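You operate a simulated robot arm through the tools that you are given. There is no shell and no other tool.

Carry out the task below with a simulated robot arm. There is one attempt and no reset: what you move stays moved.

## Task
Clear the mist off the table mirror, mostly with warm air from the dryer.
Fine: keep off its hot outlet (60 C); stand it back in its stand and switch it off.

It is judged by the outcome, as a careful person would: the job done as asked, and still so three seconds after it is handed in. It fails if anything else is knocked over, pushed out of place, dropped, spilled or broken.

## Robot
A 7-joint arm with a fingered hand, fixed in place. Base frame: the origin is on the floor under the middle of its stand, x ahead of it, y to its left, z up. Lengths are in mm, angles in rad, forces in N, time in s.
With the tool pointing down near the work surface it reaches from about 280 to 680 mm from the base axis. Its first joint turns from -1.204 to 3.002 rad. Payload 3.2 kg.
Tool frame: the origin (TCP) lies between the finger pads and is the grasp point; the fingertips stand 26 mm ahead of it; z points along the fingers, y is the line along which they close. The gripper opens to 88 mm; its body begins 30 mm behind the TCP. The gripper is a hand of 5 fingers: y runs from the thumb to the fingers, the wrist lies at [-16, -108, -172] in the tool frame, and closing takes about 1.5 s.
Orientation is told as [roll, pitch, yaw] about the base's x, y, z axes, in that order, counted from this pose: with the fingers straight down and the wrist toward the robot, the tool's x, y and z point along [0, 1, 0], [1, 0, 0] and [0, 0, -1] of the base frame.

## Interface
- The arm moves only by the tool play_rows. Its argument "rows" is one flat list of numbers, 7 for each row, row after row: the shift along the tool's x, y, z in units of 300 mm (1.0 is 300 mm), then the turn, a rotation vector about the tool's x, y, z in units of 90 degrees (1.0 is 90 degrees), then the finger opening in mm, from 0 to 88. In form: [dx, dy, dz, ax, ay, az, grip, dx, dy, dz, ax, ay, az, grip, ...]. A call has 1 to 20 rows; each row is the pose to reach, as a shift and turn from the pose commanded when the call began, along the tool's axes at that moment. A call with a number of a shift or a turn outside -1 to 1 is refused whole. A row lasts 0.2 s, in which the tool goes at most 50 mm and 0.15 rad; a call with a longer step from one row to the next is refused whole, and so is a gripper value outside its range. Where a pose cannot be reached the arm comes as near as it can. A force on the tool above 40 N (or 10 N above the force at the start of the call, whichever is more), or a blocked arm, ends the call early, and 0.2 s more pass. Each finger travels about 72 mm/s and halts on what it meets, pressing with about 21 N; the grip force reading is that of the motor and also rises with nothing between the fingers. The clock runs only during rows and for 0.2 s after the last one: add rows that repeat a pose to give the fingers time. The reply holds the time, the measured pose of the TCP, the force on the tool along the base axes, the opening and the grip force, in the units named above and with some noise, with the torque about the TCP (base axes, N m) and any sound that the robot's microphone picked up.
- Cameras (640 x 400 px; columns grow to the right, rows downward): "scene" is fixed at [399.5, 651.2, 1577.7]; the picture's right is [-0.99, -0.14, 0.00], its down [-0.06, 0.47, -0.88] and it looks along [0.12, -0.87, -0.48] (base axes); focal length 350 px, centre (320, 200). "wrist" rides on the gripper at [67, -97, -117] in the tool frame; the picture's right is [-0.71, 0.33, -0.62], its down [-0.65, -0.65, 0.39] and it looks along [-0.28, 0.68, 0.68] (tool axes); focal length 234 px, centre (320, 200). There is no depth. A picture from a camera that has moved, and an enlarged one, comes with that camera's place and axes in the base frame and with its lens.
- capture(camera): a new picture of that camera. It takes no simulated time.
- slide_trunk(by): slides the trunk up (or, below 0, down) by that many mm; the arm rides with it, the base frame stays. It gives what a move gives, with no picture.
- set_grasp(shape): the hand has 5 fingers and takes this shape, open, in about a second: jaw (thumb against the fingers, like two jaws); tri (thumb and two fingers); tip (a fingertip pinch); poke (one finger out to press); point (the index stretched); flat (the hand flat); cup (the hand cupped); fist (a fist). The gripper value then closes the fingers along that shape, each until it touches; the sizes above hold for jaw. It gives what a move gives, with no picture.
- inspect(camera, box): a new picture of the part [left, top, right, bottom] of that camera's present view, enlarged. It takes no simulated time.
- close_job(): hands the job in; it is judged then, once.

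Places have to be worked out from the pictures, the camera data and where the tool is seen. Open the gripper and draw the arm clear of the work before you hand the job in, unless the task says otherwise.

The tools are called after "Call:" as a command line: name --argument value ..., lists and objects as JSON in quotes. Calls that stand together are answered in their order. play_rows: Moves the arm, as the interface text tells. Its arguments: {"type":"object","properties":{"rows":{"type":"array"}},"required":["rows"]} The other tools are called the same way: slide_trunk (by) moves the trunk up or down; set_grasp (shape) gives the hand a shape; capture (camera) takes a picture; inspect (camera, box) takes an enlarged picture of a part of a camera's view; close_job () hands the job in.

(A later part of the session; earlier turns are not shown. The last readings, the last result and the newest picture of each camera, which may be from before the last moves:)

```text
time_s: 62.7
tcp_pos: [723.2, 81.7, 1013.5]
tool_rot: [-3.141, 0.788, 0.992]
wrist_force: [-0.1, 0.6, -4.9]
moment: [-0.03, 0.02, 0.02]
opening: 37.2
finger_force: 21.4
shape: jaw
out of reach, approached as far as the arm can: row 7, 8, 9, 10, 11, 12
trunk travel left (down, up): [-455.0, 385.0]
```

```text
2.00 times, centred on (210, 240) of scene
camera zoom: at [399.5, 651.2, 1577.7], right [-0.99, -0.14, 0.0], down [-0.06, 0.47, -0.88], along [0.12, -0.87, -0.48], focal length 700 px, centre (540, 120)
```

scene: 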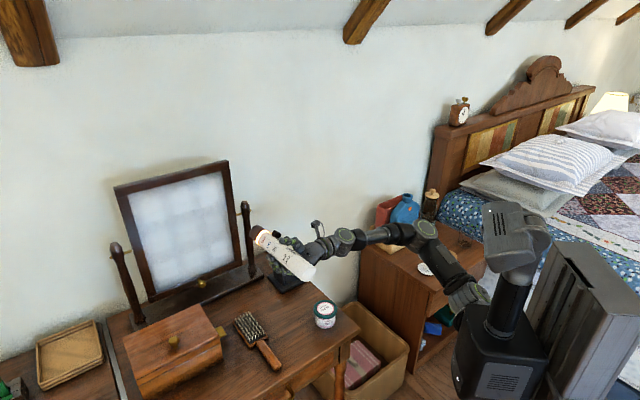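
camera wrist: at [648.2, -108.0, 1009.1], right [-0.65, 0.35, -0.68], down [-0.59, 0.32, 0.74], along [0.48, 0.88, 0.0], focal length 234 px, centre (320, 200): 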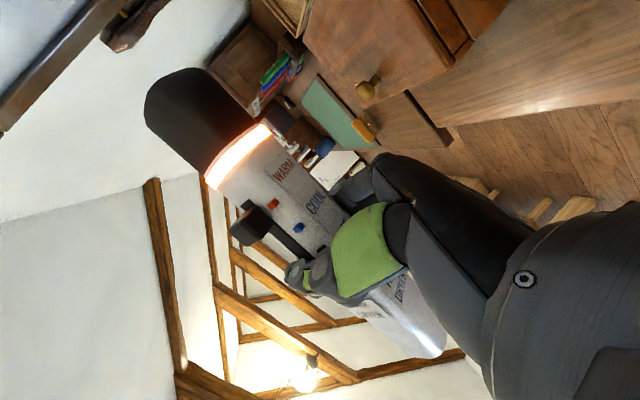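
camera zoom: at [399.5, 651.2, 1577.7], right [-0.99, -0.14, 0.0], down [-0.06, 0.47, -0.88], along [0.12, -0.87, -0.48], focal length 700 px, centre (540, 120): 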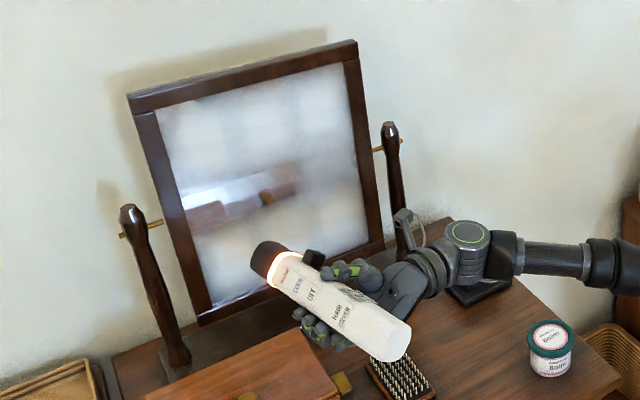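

A clear band now runs from the centre to the left edge, about 70 mm tall. I'll sweep back across to the right edge at the same height.

Call:
play_rows --rows '[-0.0013, -0.0143, -0.0113, 0, 0.01, -0.01, 0, -0.0026, -0.0286, -0.0226, 0, 0.02, -0.02, 0, -0.0038, -0.0428, -0.0338, 0, 0.03, -0.03, 0, -0.0051, -0.0571, -0.0451, 0, 0.04, -0.04, 0, -0.0064, -0.0714, -0.0564, 0, 0.05, -0.05, 0, -0.0077, -0.0857, -0.0677, 0, 0.06, -0.06, 0, -0.009, -0.1, -0.079, 0, 0.07, -0.07, 0, -0.0102, -0.1142, -0.0902, 0, 0.08, -0.08, 0, -0.0115, -0.1285, -0.1015, 0, 0.09, -0.09, 0, -0.0128, -0.1428, -0.1128, 0, 0.1, -0.1, 0, -0.0141, -0.1571, -0.1241, 0, 0.11, -0.11, 0, -0.0154, -0.1714, -0.1354, 0, 0.12, -0.12, 0, -0.0166, -0.1856, -0.1466, 0, 0.13, -0.13, 0, -0.0179, -0.2, -0.158, 0, 0.14, -0.14, 0, -0.0192, -0.2142, -0.1692, 0, 0.15, -0.15, 0, -0.0205, -0.2285, -0.1805, 0, 0.16, -0.16, 0, -0.0218, -0.2428, -0.1918, 0, 0.17, -0.17, 0, -0.023, -0.257, -0.203, 0, 0.18, -0.18, 0, -0.023, -0.257, -0.203, 0, 0.18, -0.18, 0, -0.023, -0.257, -0.203, 0, 0.18, -0.18, 0]'

Call:
inspect --camera "scene" --box '[90, 140, 330, 340]'

```text
time_s: 66.9
tcp_pos: [661.1, 4.4, 1026.2]
tool_rot: [3.141, 0.788, 0.59]
wrist_force: [-0.7, -0.1, -4.4]
moment: [0.03, 0.04, 0.02]
opening: 37.5
finger_force: 21.2
shape: jaw
trunk travel left (down, up): [-455.0, 385.0]
```

```text
2.00 times, centred on (210, 240) of scene
camera zoom: at [399.5, 651.2, 1577.7], right [-0.99, -0.14, 0.0], down [-0.06, 0.47, -0.88], along [0.12, -0.87, -0.48], focal length 700 px, centre (540, 120)
```

zoom: 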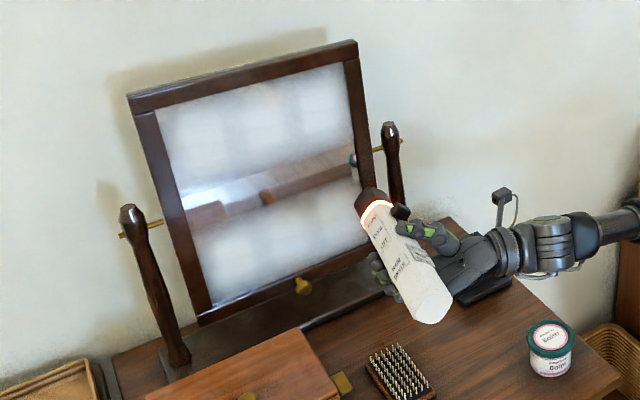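

The whole band is now clear and mirror-bright across its width, with the jet landing about 30 mm below TCP height. For the next band up I'll raise the trunk and lower the arm slightly, which gives more reach, then sweep right to left.

Call:
slide_trunk --by 115

Call:
play_rows --rows '[0, 0.0705, -0.0705, 0, 0, 0, 0, 0, 0.141, -0.141, 0, 0, 0, 0, -0.003, 0.1528, -0.1292, 0, -0.012, 0.012, 0, -0.006, 0.1647, -0.1173, 0, -0.024, 0.024, 0, -0.009, 0.1765, -0.1055, 0, -0.036, 0.036, 0, -0.012, 0.1883, -0.0937, 0, -0.048, 0.048, 0, -0.015, 0.2002, -0.0818, 0, -0.06, 0.06, 0, -0.018, 0.212, -0.07, 0, -0.072, 0.072, 0, -0.021, 0.2238, -0.0582, 0, -0.084, 0.084, 0, -0.024, 0.2357, -0.0463, 0, -0.096, 0.096, 0, -0.027, 0.2475, -0.0345, 0, -0.108, 0.108, 0, -0.03, 0.2593, -0.0227, 0, -0.12, 0.12, 0, -0.033, 0.2712, -0.0108, 0, -0.132, 0.132, 0, -0.036, 0.283, 0.001, 0, -0.144, 0.144, 0, -0.039, 0.2948, 0.0128, 0, -0.156, 0.156, 0, -0.042, 0.3067, 0.0247, 0, -0.168, 0.168, 0, -0.045, 0.3185, 0.0365, 0, -0.18, 0.18, 0, -0.048, 0.3303, 0.0483, 0, -0.192, 0.192, 0, -0.051, 0.3422, 0.0602, 0, -0.204, 0.204, 0, -0.054, 0.354, 0.072, 0, -0.216, 0.216, 0]'

Call:
inspect --camera "scene" --box '[90, 140, 330, 340]'

```text
time_s: 68.3
tcp_pos: [662.4, 4.4, 1140.6]
tool_rot: [3.142, 0.789, 0.588]
wrist_force: [0.0, 0.2, -4.0]
moment: [0.02, 0.04, 0.0]
opening: 37.3
finger_force: 20.5
shape: jaw
trunk travel left (down, up): [-570.0, 270.0]
```

```text
time_s: 72.5
tcp_pos: [718.5, 68.9, 1083.2]
tool_rot: [3.142, 0.788, 1.07]
wrist_force: [-0.2, -0.9, -4.0]
moment: [0.0, -0.01, 0.0]
opening: 37.4
finger_force: 20.9
shape: jaw
out of reach, approached as far as the arm can: row 20
trunk travel left (down, up): [-570.0, 270.0]
```

```text
2.00 times, centred on (210, 240) of scene
camera zoom: at [399.5, 651.2, 1577.7], right [-0.99, -0.14, 0.0], down [-0.06, 0.47, -0.88], along [0.12, -0.87, -0.48], focal length 700 px, centre (540, 120)
```

zoom: 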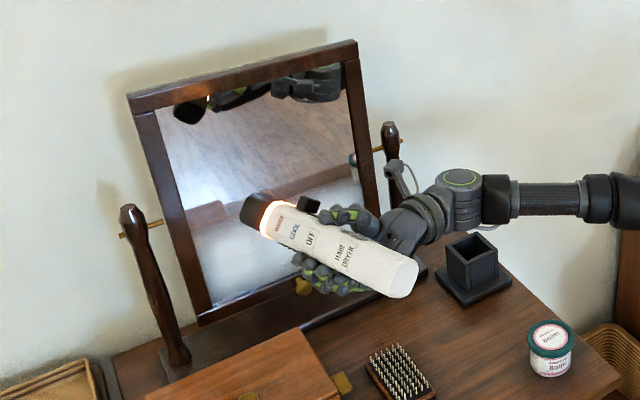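

The upper half is now clear all the way to the top. I'll lower the trunk for the lower part of the glass and sweep left to right, keeping the hand above the box.

Call:
slide_trunk --by -118

Call:
play_rows --rows '[-0.0035, -0.0111, -0.0111, 0, 0.012, -0.012, 0, -0.007, -0.0221, -0.0221, 0, 0.024, -0.024, 0, -0.0105, -0.0332, -0.0332, 0, 0.036, -0.036, 0, -0.014, -0.0442, -0.0442, 0, 0.048, -0.048, 0, -0.0175, -0.0553, -0.0553, 0, 0.06, -0.06, 0, -0.021, -0.0664, -0.0664, 0, 0.072, -0.072, 0, -0.0245, -0.0774, -0.0774, 0, 0.084, -0.084, 0, -0.028, -0.0885, -0.0885, 0, 0.096, -0.096, 0, -0.0315, -0.0995, -0.0995, 0, 0.108, -0.108, 0, -0.035, -0.1106, -0.1106, 0, 0.12, -0.12, 0, -0.0385, -0.1217, -0.1217, 0, 0.132, -0.132, 0, -0.042, -0.1327, -0.1327, 0, 0.144, -0.144, 0, -0.0455, -0.1438, -0.1438, 0, 0.156, -0.156, 0, -0.049, -0.1548, -0.1548, 0, 0.168, -0.168, 0, -0.0525, -0.1659, -0.1659, 0, 0.18, -0.18, 0, -0.056, -0.177, -0.177, 0, 0.192, -0.192, 0, -0.0595, -0.188, -0.188, 0, 0.204, -0.204, 0, -0.063, -0.199, -0.199, 0, 0.216, -0.216, 0, -0.063, -0.199, -0.199, 0, 0.216, -0.216, 0]'

Call:
inspect --camera "scene" --box '[90, 140, 330, 340]'

```text
time_s: 74.0
tcp_pos: [721.1, 69.1, 964.9]
tool_rot: [3.141, 0.786, 1.07]
wrist_force: [-0.2, -0.2, -4.0]
moment: [-0.01, 0.03, -0.02]
opening: 37.4
finger_force: 21.0
shape: jaw
trunk travel left (down, up): [-452.0, 388.0]
```

```text
time_s: 78.0
tcp_pos: [661.3, 3.6, 965.8]
tool_rot: [3.142, 0.785, 0.589]
wrist_force: [-0.2, -1.2, -4.8]
moment: [0.02, 0.01, 0.01]
opening: 37.5
finger_force: 20.5
shape: jaw
trunk travel left (down, up): [-452.0, 388.0]
```

```text
2.00 times, centred on (210, 240) of scene
camera zoom: at [399.5, 651.2, 1577.7], right [-0.99, -0.14, 0.0], down [-0.06, 0.47, -0.88], along [0.12, -0.87, -0.48], focal length 700 px, centre (540, 120)
```

zoom: 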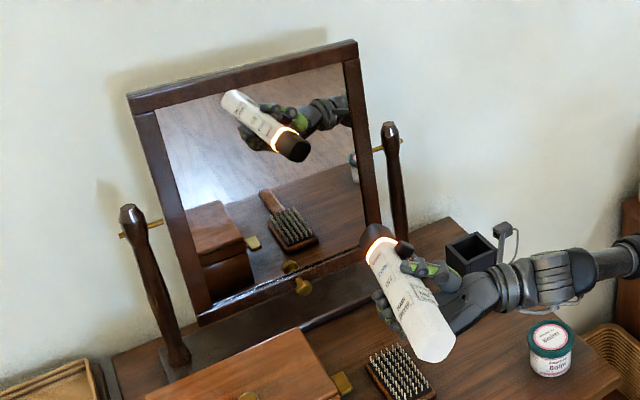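

The mirror now looks clear almost everywhere, with crisp reflections. I'll zoom in on the edges and corners for leftover mist.

Call:
inspect --camera "scene" --box '[130, 155, 240, 240]'

Call:
inspect --camera "scene" --box '[150, 220, 260, 305]'

Call:
inspect --camera "scene" --box '[200, 160, 285, 285]'

```text
4.71 times, centred on (185, 198) of scene
camera zoom: at [399.5, 651.2, 1577.7], right [-0.99, -0.14, 0.0], down [-0.06, 0.47, -0.88], along [0.12, -0.87, -0.48], focal length 1646 px, centre (955, 212)
```

zoom: 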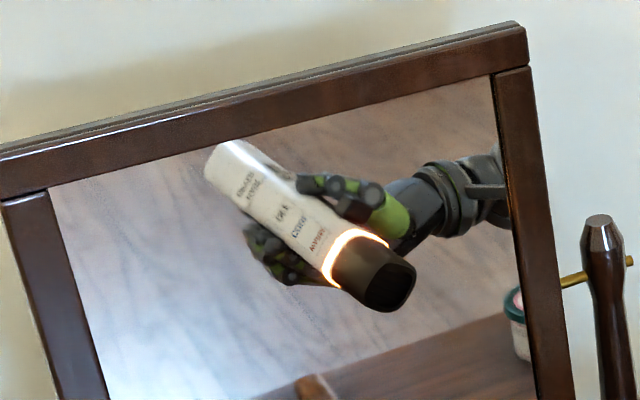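

```text
4.71 times, centred on (205, 262) of scene
camera zoom: at [399.5, 651.2, 1577.7], right [-0.99, -0.14, 0.0], down [-0.06, 0.47, -0.88], along [0.12, -0.87, -0.48], focal length 1646 px, centre (861, -94)
```

zoom: 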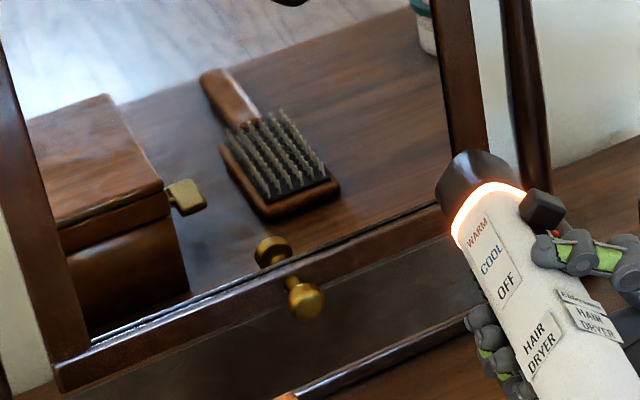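

```text
3.20 times, centred on (242, 222) of scene
camera zoom: at [399.5, 651.2, 1577.7], right [-0.99, -0.14, 0.0], down [-0.06, 0.47, -0.88], along [0.12, -0.87, -0.48], focal length 1119 px, centre (568, 128)
```

zoom: 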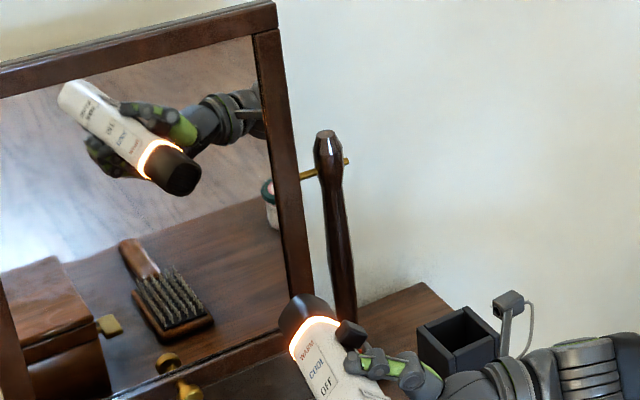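

The glass looks clear, though the very top and bottom strips have only had one indirect pass. For thoroughness I'll make one more pass along the top, right to left, then one along the bottom.

Call:
slide_trunk --by 240

Call:
play_rows --rows '[0, 0.0705, -0.0705, 0, 0, 0, 0, 0, 0.141, -0.141, 0, 0, 0, 0, -0.0027, 0.1516, -0.1304, 0, -0.013, 0.013, 0, -0.0053, 0.1621, -0.1199, 0, -0.026, 0.026, 0, -0.008, 0.1727, -0.1093, 0, -0.039, 0.039, 0, -0.0107, 0.1832, -0.0988, 0, -0.052, 0.052, 0, -0.0133, 0.1938, -0.0882, 0, -0.065, 0.065, 0, -0.016, 0.2043, -0.0777, 0, -0.078, 0.078, 0, -0.0187, 0.2149, -0.0671, 0, -0.091, 0.091, 0, -0.0213, 0.2254, -0.0566, 0, -0.104, 0.104, 0, -0.024, 0.236, -0.046, 0, -0.117, 0.117, 0, -0.0267, 0.2466, -0.0354, 0, -0.13, 0.13, 0, -0.0293, 0.2571, -0.0249, 0, -0.143, 0.143, 0, -0.032, 0.2677, -0.0143, 0, -0.156, 0.156, 0, -0.0347, 0.2782, -0.0038, 0, -0.169, 0.169, 0, -0.0373, 0.2888, 0.0068, 0, -0.182, 0.182, 0, -0.04, 0.2993, 0.0173, 0, -0.195, 0.195, 0, -0.0427, 0.3099, 0.0279, 0, -0.208, 0.208, 0, -0.0453, 0.3204, 0.0384, 0, -0.221, 0.221, 0, -0.048, 0.331, 0.049, 0, -0.234, 0.234, 0]'

Call:
inspect --camera "scene" --box '[100, 140, 310, 310]'

```text
time_s: 80.5
tcp_pos: [662.9, 4.8, 1205.5]
tool_rot: [3.14, 0.787, 0.59]
wrist_force: [0.3, 0.2, -3.8]
moment: [0.01, 0.02, 0.01]
opening: 37.6
finger_force: 21.0
shape: jaw
trunk travel left (down, up): [-692.0, 148.0]
```

```text
time_s: 84.7
tcp_pos: [722.4, 62.5, 1144.7]
tool_rot: [3.14, 0.786, 1.112]
wrist_force: [-0.5, -0.6, -5.2]
moment: [0.01, -0.01, -0.01]
opening: 37.2
finger_force: 21.5
shape: jaw
trunk travel left (down, up): [-692.0, 148.0]
```

```text
2.35 times, centred on (205, 225) of scene
camera zoom: at [399.5, 651.2, 1577.7], right [-0.99, -0.14, 0.0], down [-0.06, 0.47, -0.88], along [0.12, -0.87, -0.48], focal length 823 px, centre (591, 141)
```

zoom: 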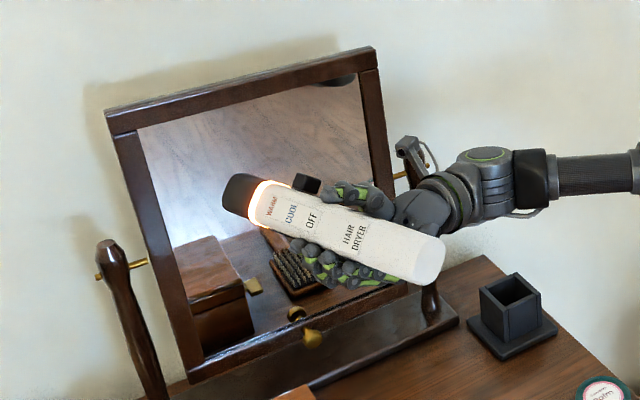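

Top strip done, and the picture is unchanged there, so what remains is just the reflected floor. Now one low pass along the bottom edge, pitching the dryer slightly down so the hand stays above the box.

Call:
slide_trunk --by -188

Call:
play_rows --rows '[0, 0, 0, 0, 0.047, 0.047, 0, 0, 0, 0, 0, 0.0945, 0.0945, 0, -0.0053, -0.0103, -0.0103, 0, 0.1075, 0.0815, 0, -0.0106, -0.0207, -0.0207, 0, 0.1205, 0.0685, 0, -0.0158, -0.031, -0.031, 0, 0.1335, 0.0555, 0, -0.0211, -0.0413, -0.0413, 0, 0.1465, 0.0425, 0, -0.0264, -0.0517, -0.0517, 0, 0.1595, 0.0295, 0, -0.0317, -0.062, -0.062, 0, 0.1725, 0.0165, 0, -0.0369, -0.0723, -0.0723, 0, 0.1855, 0.0035, 0, -0.0422, -0.0827, -0.0827, 0, 0.1985, -0.0095, 0, -0.0475, -0.093, -0.093, 0, 0.2115, -0.0225, 0, -0.0528, -0.1033, -0.1033, 0, 0.2245, -0.0355, 0, -0.0581, -0.1137, -0.1137, 0, 0.2375, -0.0485, 0, -0.0633, -0.124, -0.124, 0, 0.2505, -0.0615, 0, -0.0686, -0.1343, -0.1343, 0, 0.2635, -0.0745, 0, -0.0739, -0.1447, -0.1447, 0, 0.2765, -0.0875, 0, -0.0792, -0.155, -0.155, 0, 0.2895, -0.1005, 0, -0.0844, -0.1653, -0.1653, 0, 0.3025, -0.1135, 0, -0.0897, -0.1757, -0.1757, 0, 0.3155, -0.1265, 0, -0.095, -0.186, -0.186, 0, 0.3285, -0.1395, 0]'

Call:
inspect --camera "scene" --box '[100, 140, 310, 310]'

```text
time_s: 86.8
tcp_pos: [721.8, 60.8, 958.2]
tool_rot: [3.14, 0.785, 1.109]
wrist_force: [-0.3, 0.2, -4.4]
moment: [-0.01, 0.01, 0.0]
opening: 37.1
finger_force: 21.0
shape: jaw
trunk travel left (down, up): [-504.0, 336.0]
```

```text
time_s: 91.0
tcp_pos: [661.2, 2.4, 958.4]
tool_rot: [-2.848, 0.818, 0.799]
wrist_force: [-0.7, 0.3, -4.6]
moment: [0.02, 0.02, 0.0]
opening: 37.1
finger_force: 20.5
shape: jaw
trunk travel left (down, up): [-504.0, 336.0]
```

```text
2.35 times, centred on (205, 225) of scene
camera zoom: at [399.5, 651.2, 1577.7], right [-0.99, -0.14, 0.0], down [-0.06, 0.47, -0.88], along [0.12, -0.87, -0.48], focal length 823 px, centre (591, 141)
```

zoom: 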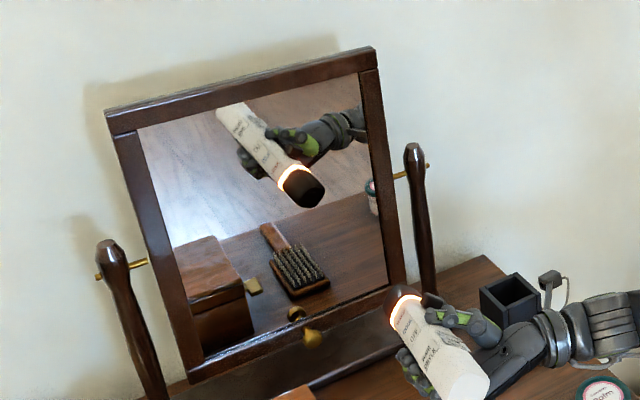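

The mirror is fully clear, reflecting the brush, box and dryer crisply to every edge. Now I'll take the dryer back, swinging it upright in two stages while drawing away from the mirror toward the stand.

Call:
play_rows --rows '[0.0127, -0.0639, -0.0078, -0.0171, -0.0368, -0.0723, 0, 0.0253, -0.1278, -0.0155, -0.0341, -0.0736, -0.1447, 0, 0.038, -0.1917, -0.0233, -0.0512, -0.1104, -0.217, 0, 0.0507, -0.2556, -0.031, -0.0683, -0.1472, -0.2893, 0, 0.0634, -0.3195, -0.0388, -0.0854, -0.184, -0.3616, 0, 0.076, -0.3834, -0.0465, -0.1024, -0.2208, -0.434, 0, 0.0887, -0.4473, -0.0543, -0.1195, -0.2576, -0.5063, 0, 0.0887, -0.4473, -0.0543, -0.1195, -0.2576, -0.5063, 0]'

Call:
capture --camera "scene"

```text
time_s: 92.8
tcp_pos: [599.5, -89.4, 1040.4]
tool_rot: [2.159, 0.714, -0.351]
wrist_force: [-0.2, 0.3, -3.7]
moment: [0.01, 0.01, -0.03]
opening: 37.2
finger_force: 21.5
shape: jaw
trunk travel left (down, up): [-504.0, 336.0]
```

```text
taken
```

scene: 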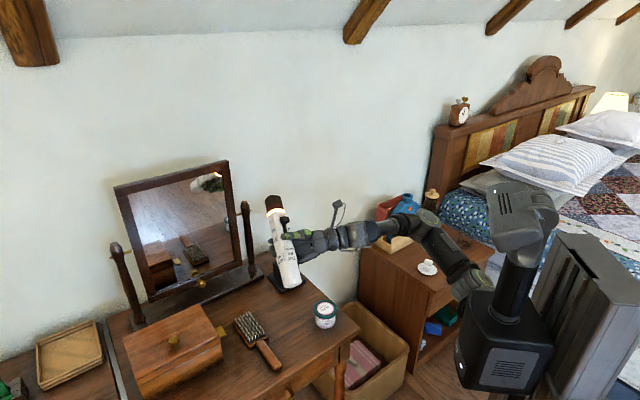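

Halfway upright and everything is clear. Now the second half of the swing, to upright at about (549, -175, 1072).

Call:
play_rows --rows '[0.0306, -0.0163, -0.0356, -0.0171, -0.0368, -0.0723, 0, 0.0612, -0.0327, -0.0711, -0.0341, -0.0736, -0.1447, 0, 0.0918, -0.049, -0.1067, -0.0512, -0.1104, -0.217, 0, 0.1225, -0.0653, -0.1423, -0.0683, -0.1472, -0.2893, 0, 0.1531, -0.0816, -0.1779, -0.0854, -0.184, -0.3616, 0, 0.1837, -0.098, -0.2134, -0.1024, -0.2208, -0.434, 0, 0.2143, -0.1143, -0.249, -0.1195, -0.2576, -0.5063, 0, 0.2143, -0.1143, -0.249, -0.1195, -0.2576, -0.5063, 0]'

Call:
inspect --camera "scene" --box '[240, 150, 400, 310]'

```text
time_s: 94.6
tcp_pos: [549.5, -174.2, 1071.7]
tool_rot: [1.572, 0.0, -0.777]
wrist_force: [-0.2, -0.4, -4.0]
moment: [0.0, 0.02, 0.0]
opening: 37.2
finger_force: 20.9
shape: jaw
trunk travel left (down, up): [-504.0, 336.0]
```

```text
2.50 times, centred on (320, 230) of scene
camera zoom: at [399.5, 651.2, 1577.7], right [-0.99, -0.14, 0.0], down [-0.06, 0.47, -0.88], along [0.12, -0.87, -0.48], focal length 874 px, centre (320, 125)
```

zoom: 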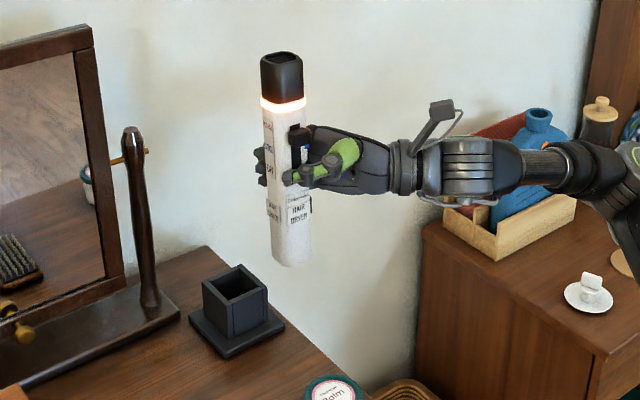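

The dryer is upright at exactly the gripping orientation. I'll carry it level over the stand, to (641, -265.5).

Call:
play_rows --rows '[0, 0.086, -0.001, 0, 0, 0, 0, 0, 0.172, -0.001, 0, 0, 0, 0, 0, 0.258, -0.002, 0, 0, 0, 0, 0, 0.344, -0.003, 0, 0, 0, 0, 0, 0.431, -0.003, 0, 0, 0, 0, 0, 0.431, -0.003, 0, 0, 0, 0, 0, 0.431, -0.003, 0, 0, 0, 0]'

Call:
slide_trunk --by -70

Call:
inspect --camera "scene" --box '[250, 180, 340, 300]'

Call:
capture --camera "wrist"

```text
time_s: 96.2
tcp_pos: [639.5, -266.5, 1072.2]
tool_rot: [1.571, 0.0, -0.776]
wrist_force: [-0.3, 0.3, -4.1]
moment: [0.01, 0.02, 0.04]
opening: 37.0
finger_force: 21.4
shape: jaw
trunk travel left (down, up): [-504.0, 336.0]
```

```text
time_s: 97.3
tcp_pos: [639.3, -266.7, 1002.5]
tool_rot: [1.575, 0.001, -0.776]
wrist_force: [-0.2, -0.1, -4.4]
moment: [-0.01, 0.02, -0.03]
opening: 37.1
finger_force: 20.9
shape: jaw
trunk travel left (down, up): [-434.0, 406.0]
```

```text
3.33 times, centred on (295, 240) of scene
camera zoom: at [399.5, 651.2, 1577.7], right [-0.99, -0.14, 0.0], down [-0.06, 0.47, -0.88], along [0.12, -0.87, -0.48], focal length 1166 px, centre (403, 67)
```

zoom: 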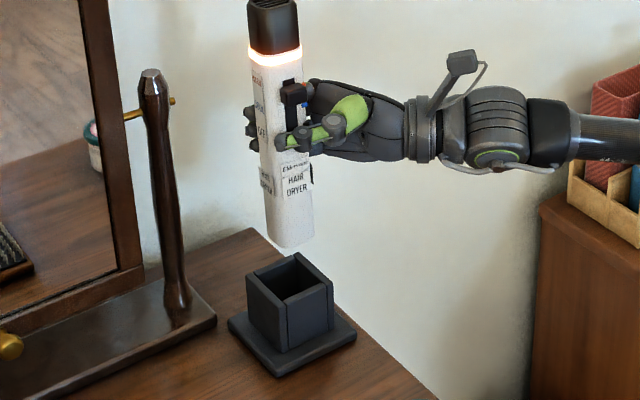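

```text
taken
camera wrist: at [487.3, -282.0, 1068.1], right [-0.2, -0.68, -0.71], down [-0.19, 0.74, -0.65], along [0.96, 0.01, -0.28], focal length 234 px, centre (320, 200)
```

wrist: 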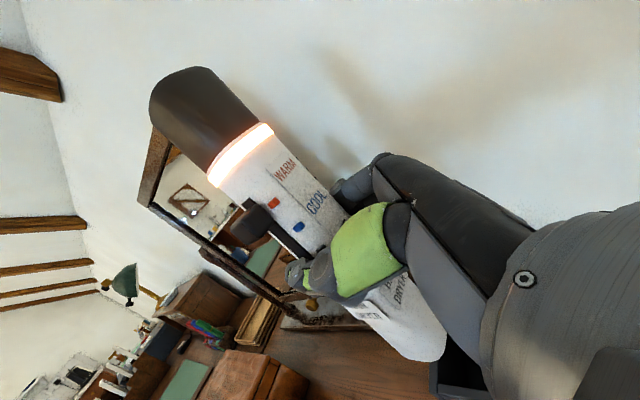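

The measured TCP is about 2 mm short of the lift-off position along the finger direction. I'll correct that and zoom in to compare the dryer's foot with the cup opening.

Call:
play_rows --rows '[0, 0.003, 0.007, 0, 0, 0, 0, 0, 0.003, 0.007, 0, 0, 0, 0]'

Call:
slide_trunk --by -40

Call:
inspect --camera "scene" --box '[260, 215, 330, 300]'

Call:
inspect --camera "wrist" --box '[280, 220, 500, 400]'

```text
time_s: 97.9
tcp_pos: [640.9, -264.5, 1002.3]
tool_rot: [1.571, 0.002, -0.776]
wrist_force: [0.5, -0.1, -4.5]
moment: [-0.02, 0.04, -0.04]
opening: 37.2
finger_force: 20.8
shape: jaw
trunk travel left (down, up): [-434.0, 406.0]
```

```text
time_s: 98.7
tcp_pos: [641.3, -265.4, 961.8]
tool_rot: [1.573, 0.0, -0.777]
wrist_force: [-0.1, 0.7, -4.8]
moment: [-0.02, 0.0, 0.0]
opening: 37.1
finger_force: 20.8
shape: jaw
trunk travel left (down, up): [-394.0, 446.0]
```

```text
4.71 times, centred on (295, 258) of scene
camera zoom: at [399.5, 651.2, 1577.7], right [-0.99, -0.14, 0.0], down [-0.06, 0.47, -0.88], along [0.12, -0.87, -0.48], focal length 1646 px, centre (438, -71)
```

zoom: 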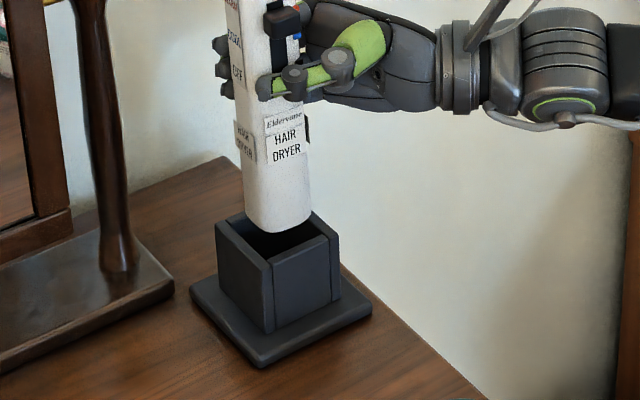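

```text
2.22 times, centred on (390, 310) of wrist
camera zoom: at [489.5, -281.2, 1028.1], right [-0.2, -0.68, -0.71], down [-0.19, 0.74, -0.65], along [0.96, 0.01, -0.28], focal length 520 px, centre (164, -44)
```

zoom: 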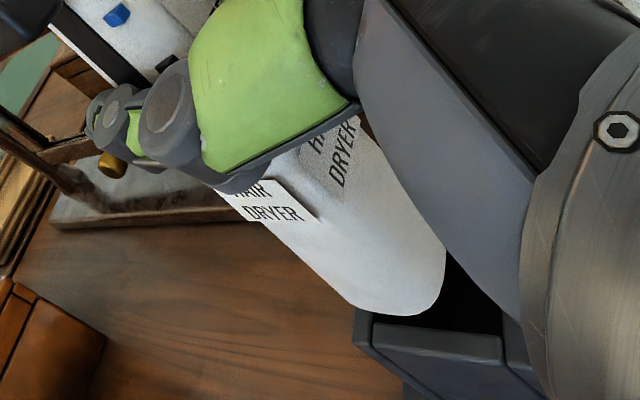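

The dryer's foot is centred just above the cup opening. I'll lower with the arm 15 mm to enter the cup and read the forces.

Call:
play_rows --rows '[-0.0167, 0, 0, 0, 0, 0, 0, -0.0333, 0, 0, 0, 0, 0, 0, -0.05, 0, 0, 0, 0, 0, 0, -0.05, 0, 0, 0, 0, 0, 0]'

Call:
inspect --camera "scene" --box '[260, 215, 330, 300]'

```text
time_s: 99.7
tcp_pos: [642.0, -266.1, 946.9]
tool_rot: [1.573, 0.002, -0.777]
wrist_force: [-1.0, 0.0, -5.0]
moment: [-0.05, 0.01, 0.0]
opening: 37.1
finger_force: 20.7
shape: jaw
trunk travel left (down, up): [-394.0, 446.0]
```

```text
4.71 times, centred on (295, 258) of scene
camera zoom: at [399.5, 651.2, 1577.7], right [-0.99, -0.14, 0.0], down [-0.06, 0.47, -0.88], along [0.12, -0.87, -0.48], focal length 1646 px, centre (438, -71)
```

zoom: 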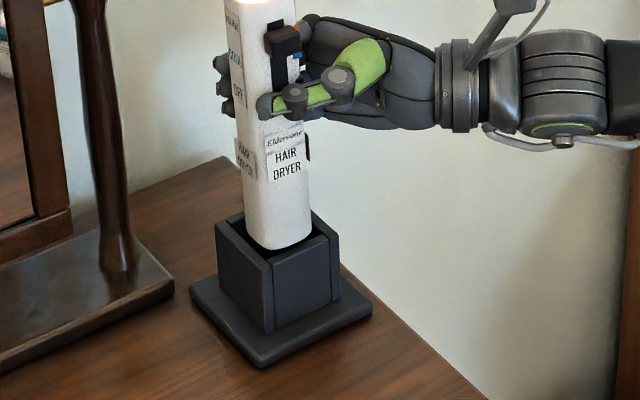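

It's entering the cup freely, with force still just the dryer's weight. Lowering another 30 mm.

Call:
play_rows --rows '[-0.025, 0, 0, 0, 0, 0, 0, -0.05, 0, 0, 0, 0, 0, 0, -0.075, 0, 0, 0, 0, 0, 0, -0.1, 0, 0, 0, 0, 0, 0, -0.1, 0, 0, 0, 0, 0, 0]'

```text
time_s: 100.9
tcp_pos: [637.4, -263.0, 925.9]
tool_rot: [1.584, -0.009, -0.775]
wrist_force: [10.7, -3.1, 31.6]
moment: [0.02, -0.45, 0.04]
opening: 38.2
finger_force: 20.9
shape: jaw
trunk travel left (down, up): [-394.0, 446.0]
```

That met resistance: about 32 N upward at z 926, so the foot is probably catching on the rim. I'll back up 12 mm at once and look.

Call:
play_rows --rows '[0.02, 0, 0, 0, 0, 0, 0, 0.04, 0, 0, 0, 0, 0, 0, 0.07, 0, 0, 0, 0, 0, 0, 0.07, 0, 0, 0, 0, 0, 0]'

Call:
inspect --camera "scene" --box '[260, 195, 340, 300]'

Call:
capture --camera "wrist"

Call:
inspect --camera "scene" --box '[275, 235, 325, 295]'

```text
time_s: 101.9
tcp_pos: [642.1, -266.1, 935.3]
tool_rot: [1.568, 0.004, -0.778]
wrist_force: [0.0, 0.5, -4.1]
moment: [-0.03, 0.0, -0.02]
opening: 37.8
finger_force: 21.2
shape: jaw
trunk travel left (down, up): [-394.0, 446.0]
```

```text
3.81 times, centred on (300, 248) of scene
camera zoom: at [399.5, 651.2, 1577.7], right [-0.99, -0.14, 0.0], down [-0.06, 0.47, -0.88], along [0.12, -0.87, -0.48], focal length 1333 px, centre (396, 19)
```

zoom: 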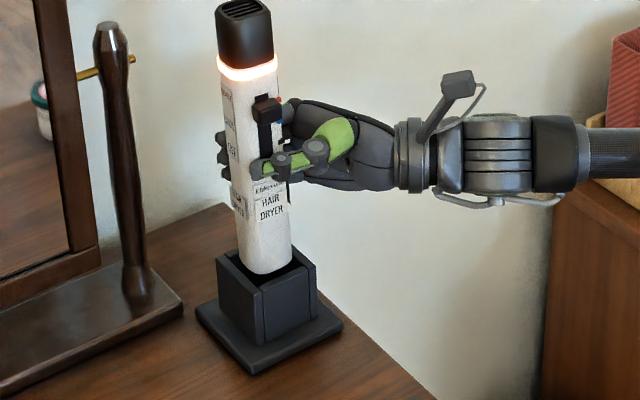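

```text
taken
camera wrist: at [490.1, -281.5, 1002.3], right [-0.2, -0.68, -0.71], down [-0.2, 0.74, -0.65], along [0.96, 0.01, -0.28], focal length 234 px, centre (320, 200)
```

wrist: 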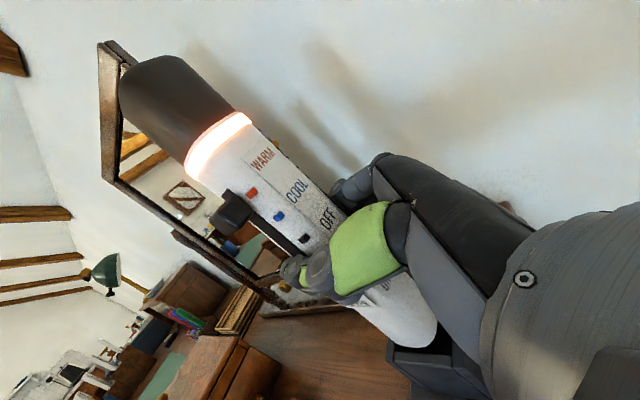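

```text
6.67 times, centred on (300, 265) of scene
camera zoom: at [399.5, 651.2, 1577.7], right [-0.99, -0.14, 0.0], down [-0.06, 0.47, -0.88], along [0.12, -0.87, -0.48], focal length 2332 px, centre (453, -233)
```

zoom: 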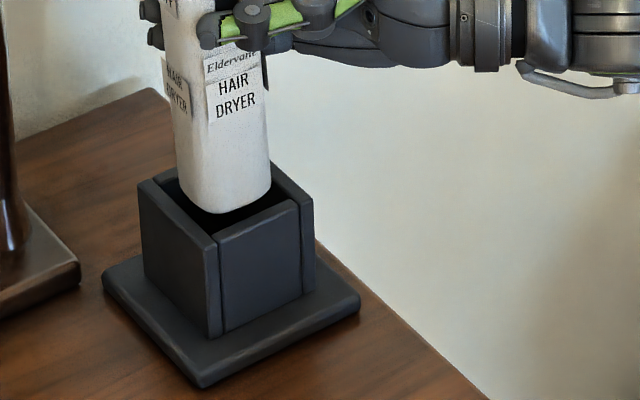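

The foot landed on the rim and the dryer slid about 15 mm up in the grip; nothing else moved. It's now hanging with its foot just above the cup, so I'll zoom in closely on both views to work out the offset.

Call:
inspect --camera "scene" --box '[280, 250, 315, 285]'

Call:
inspect --camera "wrist" --box '[340, 270, 500, 400]'

Call:
inspect --camera "scene" --box '[270, 195, 320, 265]'

```text
11.43 times, centred on (298, 268) of scene
camera zoom: at [399.5, 651.2, 1577.7], right [-0.99, -0.14, 0.0], down [-0.06, 0.47, -0.88], along [0.12, -0.87, -0.48], focal length 3998 px, centre (577, -571)
```

zoom: 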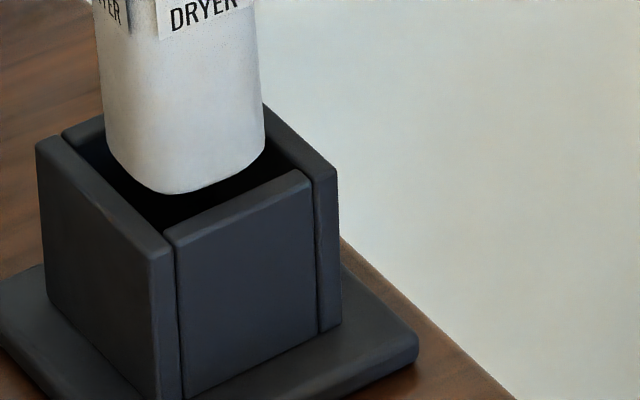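

```text
3.08 times, centred on (420, 335) of wrist
camera zoom: at [490.1, -281.5, 1002.3], right [-0.2, -0.68, -0.71], down [-0.2, 0.74, -0.65], along [0.96, 0.01, -0.28], focal length 720 px, centre (12, -215)
```

zoom: 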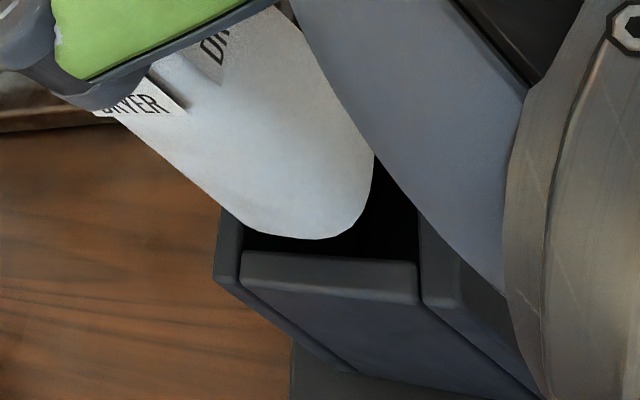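

```text
5.71 times, centred on (295, 230) of scene
camera zoom: at [399.5, 651.2, 1577.7], right [-0.99, -0.14, 0.0], down [-0.06, 0.47, -0.88], along [0.12, -0.87, -0.48], focal length 1999 px, centre (463, 29)
```

zoom: 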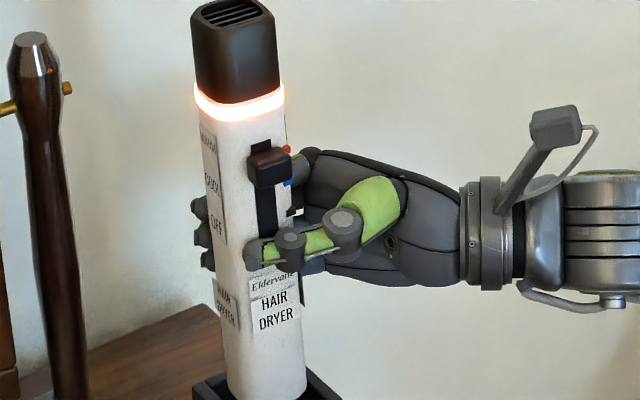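

Comparing both views, the dryer hangs slightly tilted in the hand, with its foot about 2–4 mm toward the camera side (+y) of the cup centre; the cup has roughly 4 mm clearance all round. I'll shift 2.5 mm in -y and feel down 8 mm gently.

Call:
play_rows --rows '[0, 0.0058, -0.006, 0, 0, 0, 0, 0, 0.0058, -0.006, 0, 0, 0, 0, -0.0133, 0.0058, -0.006, 0, 0, 0, 0, -0.0267, 0.0058, -0.006, 0, 0, 0, 0, -0.0267, 0.0058, -0.006, 0, 0, 0, 0]'

Call:
inspect --camera "scene" --box '[280, 250, 315, 285]'

Call:
inspect --camera "wrist" --box '[340, 270, 500, 400]'

```text
time_s: 103.1
tcp_pos: [642.4, -268.7, 930.7]
tool_rot: [1.572, 0.0, -0.778]
wrist_force: [1.1, 0.2, -2.2]
moment: [0.01, 0.01, 0.0]
opening: 37.6
finger_force: 20.9
shape: jaw
trunk travel left (down, up): [-394.0, 446.0]
```

```text
11.43 times, centred on (298, 268) of scene
camera zoom: at [399.5, 651.2, 1577.7], right [-0.99, -0.14, 0.0], down [-0.06, 0.47, -0.88], along [0.12, -0.87, -0.48], focal length 3998 px, centre (577, -571)
```

zoom: 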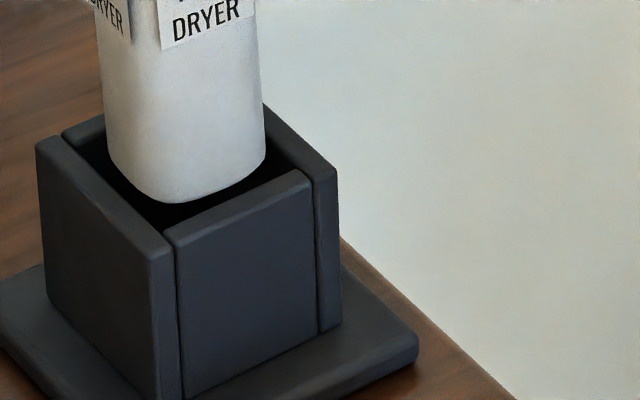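

```text
3.08 times, centred on (420, 335) of wrist
camera zoom: at [489.6, -283.7, 996.3], right [-0.2, -0.68, -0.71], down [-0.19, 0.74, -0.65], along [0.96, 0.01, -0.28], focal length 720 px, centre (12, -215)
```

zoom: 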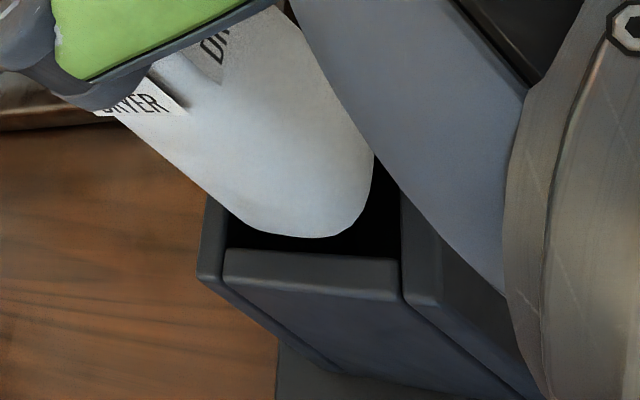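

The two views now agree the foot is within about 1 mm of centre and right at rim level. I'll feel down another 4 mm and check the force.

Call:
play_rows --rows '[-0.0067, 0, 0, 0, 0, 0, 0, -0.0133, 0, 0, 0, 0, 0, 0, -0.0133, 0, 0, 0, 0, 0, 0]'

Call:
inspect --camera "scene" --box '[280, 250, 315, 285]'

```text
time_s: 103.9
tcp_pos: [640.0, -267.9, 930.0]
tool_rot: [1.577, -0.003, -0.775]
wrist_force: [4.6, -1.4, 11.3]
moment: [-0.01, -0.18, -0.03]
opening: 37.5
finger_force: 21.4
shape: jaw
trunk travel left (down, up): [-394.0, 446.0]
```

```text
11.43 times, centred on (298, 268) of scene
camera zoom: at [399.5, 651.2, 1577.7], right [-0.99, -0.14, 0.0], down [-0.06, 0.47, -0.88], along [0.12, -0.87, -0.48], focal length 3998 px, centre (577, -571)
```

zoom: 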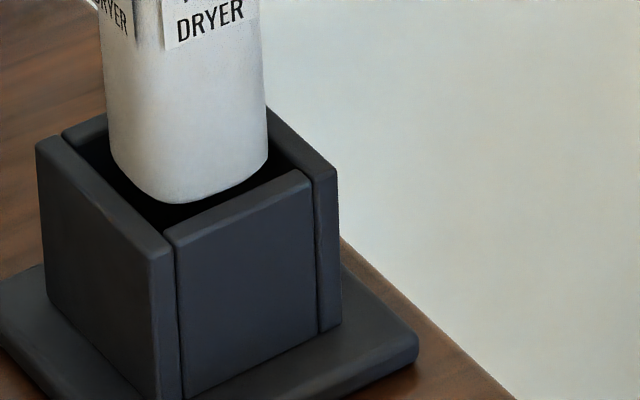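

The force and torque place the contact on the front wall of the cup: the foot's front edge, about 21 mm toward the room from the TCP. I'll lift 9 mm, move 4 mm toward the wall and feel down again.

Call:
play_rows --rows '[0.03, 0, 0, 0, 0, 0, 0, 0.03, 0.0067, 0, 0, 0, 0, 0, 0.03, 0.0133, 0, 0, 0, 0, 0, 0.015, 0.0133, 0, 0, 0, 0, 0, 0.005, 0.0133, 0, 0, 0, 0, 0, 0.005, 0.0133, 0, 0, 0, 0, 0]'

Call:
inspect --camera "scene" --box '[280, 250, 315, 285]'

Call:
inspect --camera "wrist" --box '[340, 270, 500, 400]'

```text
time_s: 105.3
tcp_pos: [642.6, -270.1, 931.9]
tool_rot: [1.577, -0.004, -0.775]
wrist_force: [0.0, -0.5, 7.6]
moment: [0.01, -0.23, -0.03]
opening: 37.6
finger_force: 21.3
shape: jaw
trunk travel left (down, up): [-394.0, 446.0]
```

```text
11.43 times, centred on (298, 268) of scene
camera zoom: at [399.5, 651.2, 1577.7], right [-0.99, -0.14, 0.0], down [-0.06, 0.47, -0.88], along [0.12, -0.87, -0.48], focal length 3998 px, centre (577, -571)
```

zoom: 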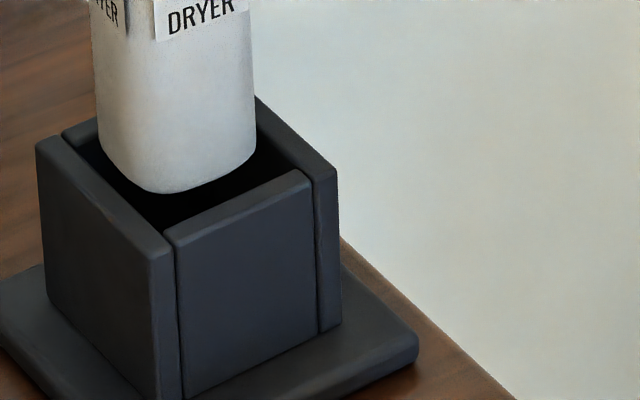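

```text
3.08 times, centred on (420, 335) of wrist
camera zoom: at [490.0, -285.6, 996.1], right [-0.2, -0.68, -0.71], down [-0.19, 0.74, -0.65], along [0.96, 0.01, -0.27], focal length 720 px, centre (12, -215)
```

zoom: 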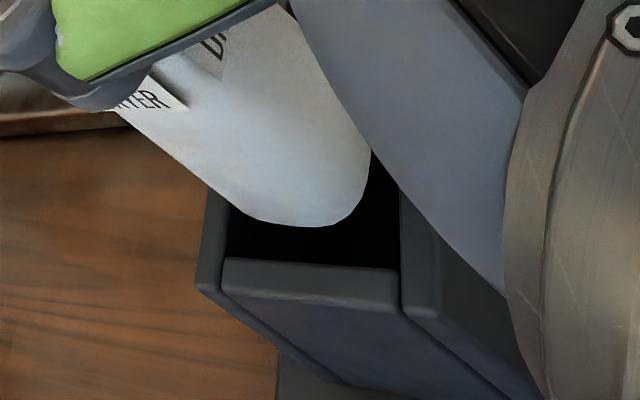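

Now the contact is toward the back and left of the cup, so the right spot lies between. I'll lift 8 mm, come back 2 mm toward the room and 2 mm to the right, then feel down again.

Call:
play_rows --rows '[0.0267, 0, 0, 0, 0, 0, 0, 0.0267, -0.0067, -0.0067, 0, 0, 0, 0, 0.0267, -0.0067, -0.0067, 0, 0, 0, 0, 0.0133, -0.0067, -0.0067, 0, 0, 0, 0, 0.0067, -0.0067, -0.0067, 0, 0, 0, 0, 0, -0.0067, -0.0067, 0, 0, 0, 0, 0, -0.0067, -0.0067, 0, 0, 0, 0]'

Call:
inspect --camera "scene" --box '[280, 250, 315, 285]'

Call:
inspect --camera "wrist" --box '[340, 270, 500, 400]'

```text
time_s: 106.9
tcp_pos: [638.4, -269.6, 930.8]
tool_rot: [1.573, -0.004, -0.776]
wrist_force: [-0.5, 0.2, 7.6]
moment: [-0.04, -0.28, 0.03]
opening: 37.6
finger_force: 20.9
shape: jaw
trunk travel left (down, up): [-394.0, 446.0]
```

```text
11.43 times, centred on (298, 268) of scene
camera zoom: at [399.5, 651.2, 1577.7], right [-0.99, -0.14, 0.0], down [-0.06, 0.47, -0.88], along [0.12, -0.87, -0.48], focal length 3998 px, centre (577, -571)
```

zoom: 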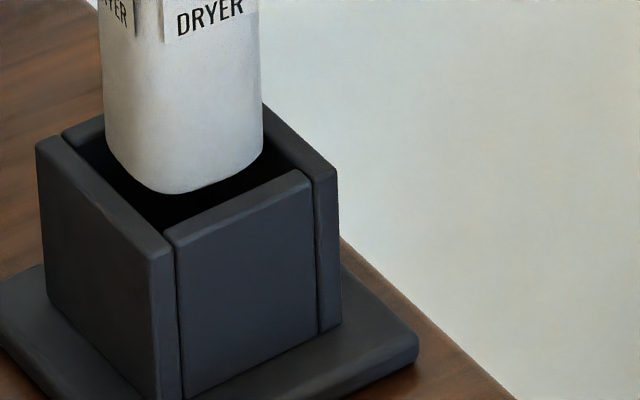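

```text
3.08 times, centred on (420, 335) of wrist
camera zoom: at [487.1, -285.6, 996.2], right [-0.2, -0.68, -0.71], down [-0.19, 0.74, -0.65], along [0.96, 0.01, -0.27], focal length 720 px, centre (12, -215)
```

zoom: 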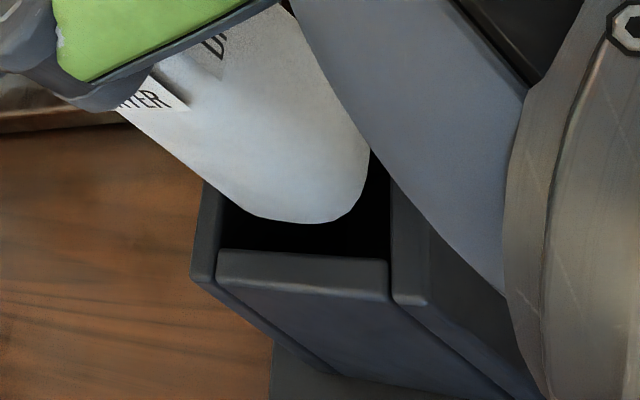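

This time the contact is on the back wall only and left-right is centred; the visible front gap should shrink from about 9 mm to about 6 mm. I'll lift, come 3.3 mm toward the room and feel down lightly.

Call:
play_rows --rows '[0.0267, 0, 0, 0, 0, 0, 0, 0.0267, -0.011, 0, 0, 0, 0, 0, 0.0267, -0.011, 0, 0, 0, 0, 0, 0.02, -0.011, 0, 0, 0, 0, 0, 0.02, -0.011, 0, 0, 0, 0, 0]'

Call:
inspect --camera "scene" --box '[280, 250, 315, 285]'

Call:
inspect --camera "wrist" --box '[340, 270, 500, 400]'

Call:
inspect --camera "scene" --box '[265, 195, 335, 285]'

```text
time_s: 108.1
tcp_pos: [638.7, -268.5, 933.9]
tool_rot: [1.57, 0.002, -0.777]
wrist_force: [-0.1, -0.9, -4.3]
moment: [0.0, 0.01, 0.01]
opening: 37.6
finger_force: 21.3
shape: jaw
trunk travel left (down, up): [-394.0, 446.0]
```

```text
11.43 times, centred on (298, 268) of scene
camera zoom: at [399.5, 651.2, 1577.7], right [-0.99, -0.14, 0.0], down [-0.06, 0.47, -0.88], along [0.12, -0.87, -0.48], focal length 3998 px, centre (577, -571)
```

zoom: 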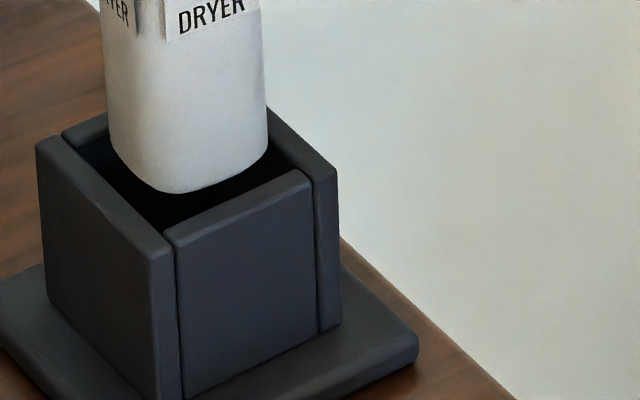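

```text
3.08 times, centred on (420, 335) of wrist
camera zoom: at [487.2, -284.1, 999.8], right [-0.2, -0.68, -0.71], down [-0.19, 0.74, -0.65], along [0.96, 0.01, -0.28], focal length 720 px, centre (12, -215)
```

zoom: 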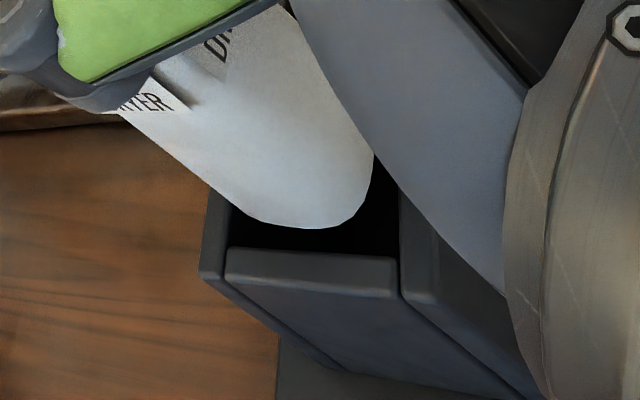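

```text
4.44 times, centred on (300, 240) of scene
camera zoom: at [399.5, 651.2, 1577.7], right [-0.99, -0.14, 0.0], down [-0.06, 0.47, -0.88], along [0.12, -0.87, -0.48], focal length 1555 px, centre (409, 22)
```

zoom: 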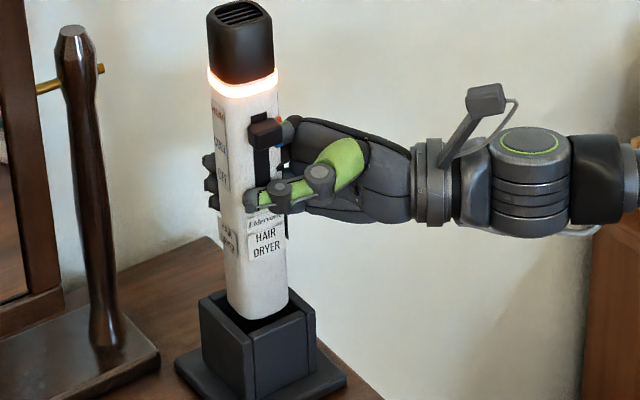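

Hanging free again, and both views show the foot centred in the opening (about 4–5 mm all round). Feeling down 7 mm slowly.

Call:
play_rows --rows '[-0.006, 0, 0, 0, 0, 0, 0, -0.012, 0, 0, 0, 0, 0, 0, -0.018, 0, 0, 0, 0, 0, 0, -0.0233, 0, 0, 0, 0, 0, 0, -0.0233, 0, 0, 0, 0, 0, 0]'

Call:
inspect --camera "scene" --box '[280, 250, 315, 285]'

Call:
inspect --camera "wrist" --box '[340, 270, 500, 400]'

```text
time_s: 109.3
tcp_pos: [639.8, -268.7, 926.6]
tool_rot: [1.573, 0.002, -0.777]
wrist_force: [-0.5, 0.1, -4.1]
moment: [-0.03, 0.03, 0.03]
opening: 37.8
finger_force: 20.6
shape: jaw
trunk travel left (down, up): [-394.0, 446.0]
```

```text
11.43 times, centred on (298, 268) of scene
camera zoom: at [399.5, 651.2, 1577.7], right [-0.99, -0.14, 0.0], down [-0.06, 0.47, -0.88], along [0.12, -0.87, -0.48], focal length 3998 px, centre (577, -571)
```

zoom: 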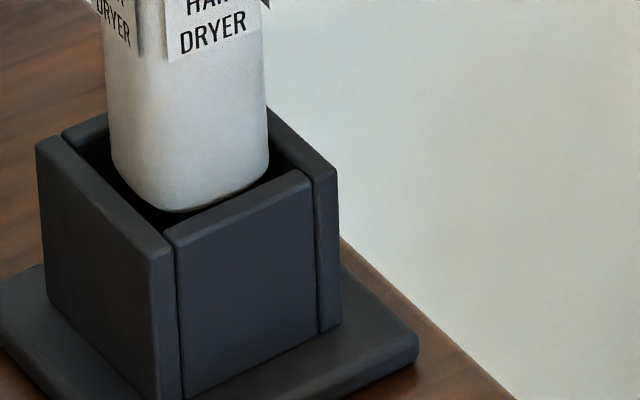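

```text
3.08 times, centred on (420, 335) of wrist
camera zoom: at [487.1, -284.5, 992.4], right [-0.2, -0.68, -0.71], down [-0.19, 0.74, -0.65], along [0.96, 0.01, -0.28], focal length 720 px, centre (12, -215)
```

zoom: 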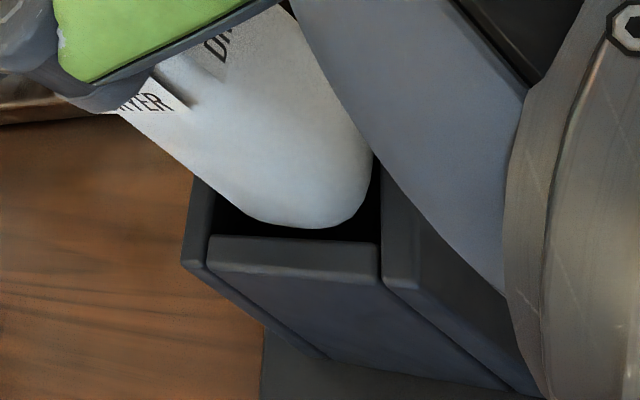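

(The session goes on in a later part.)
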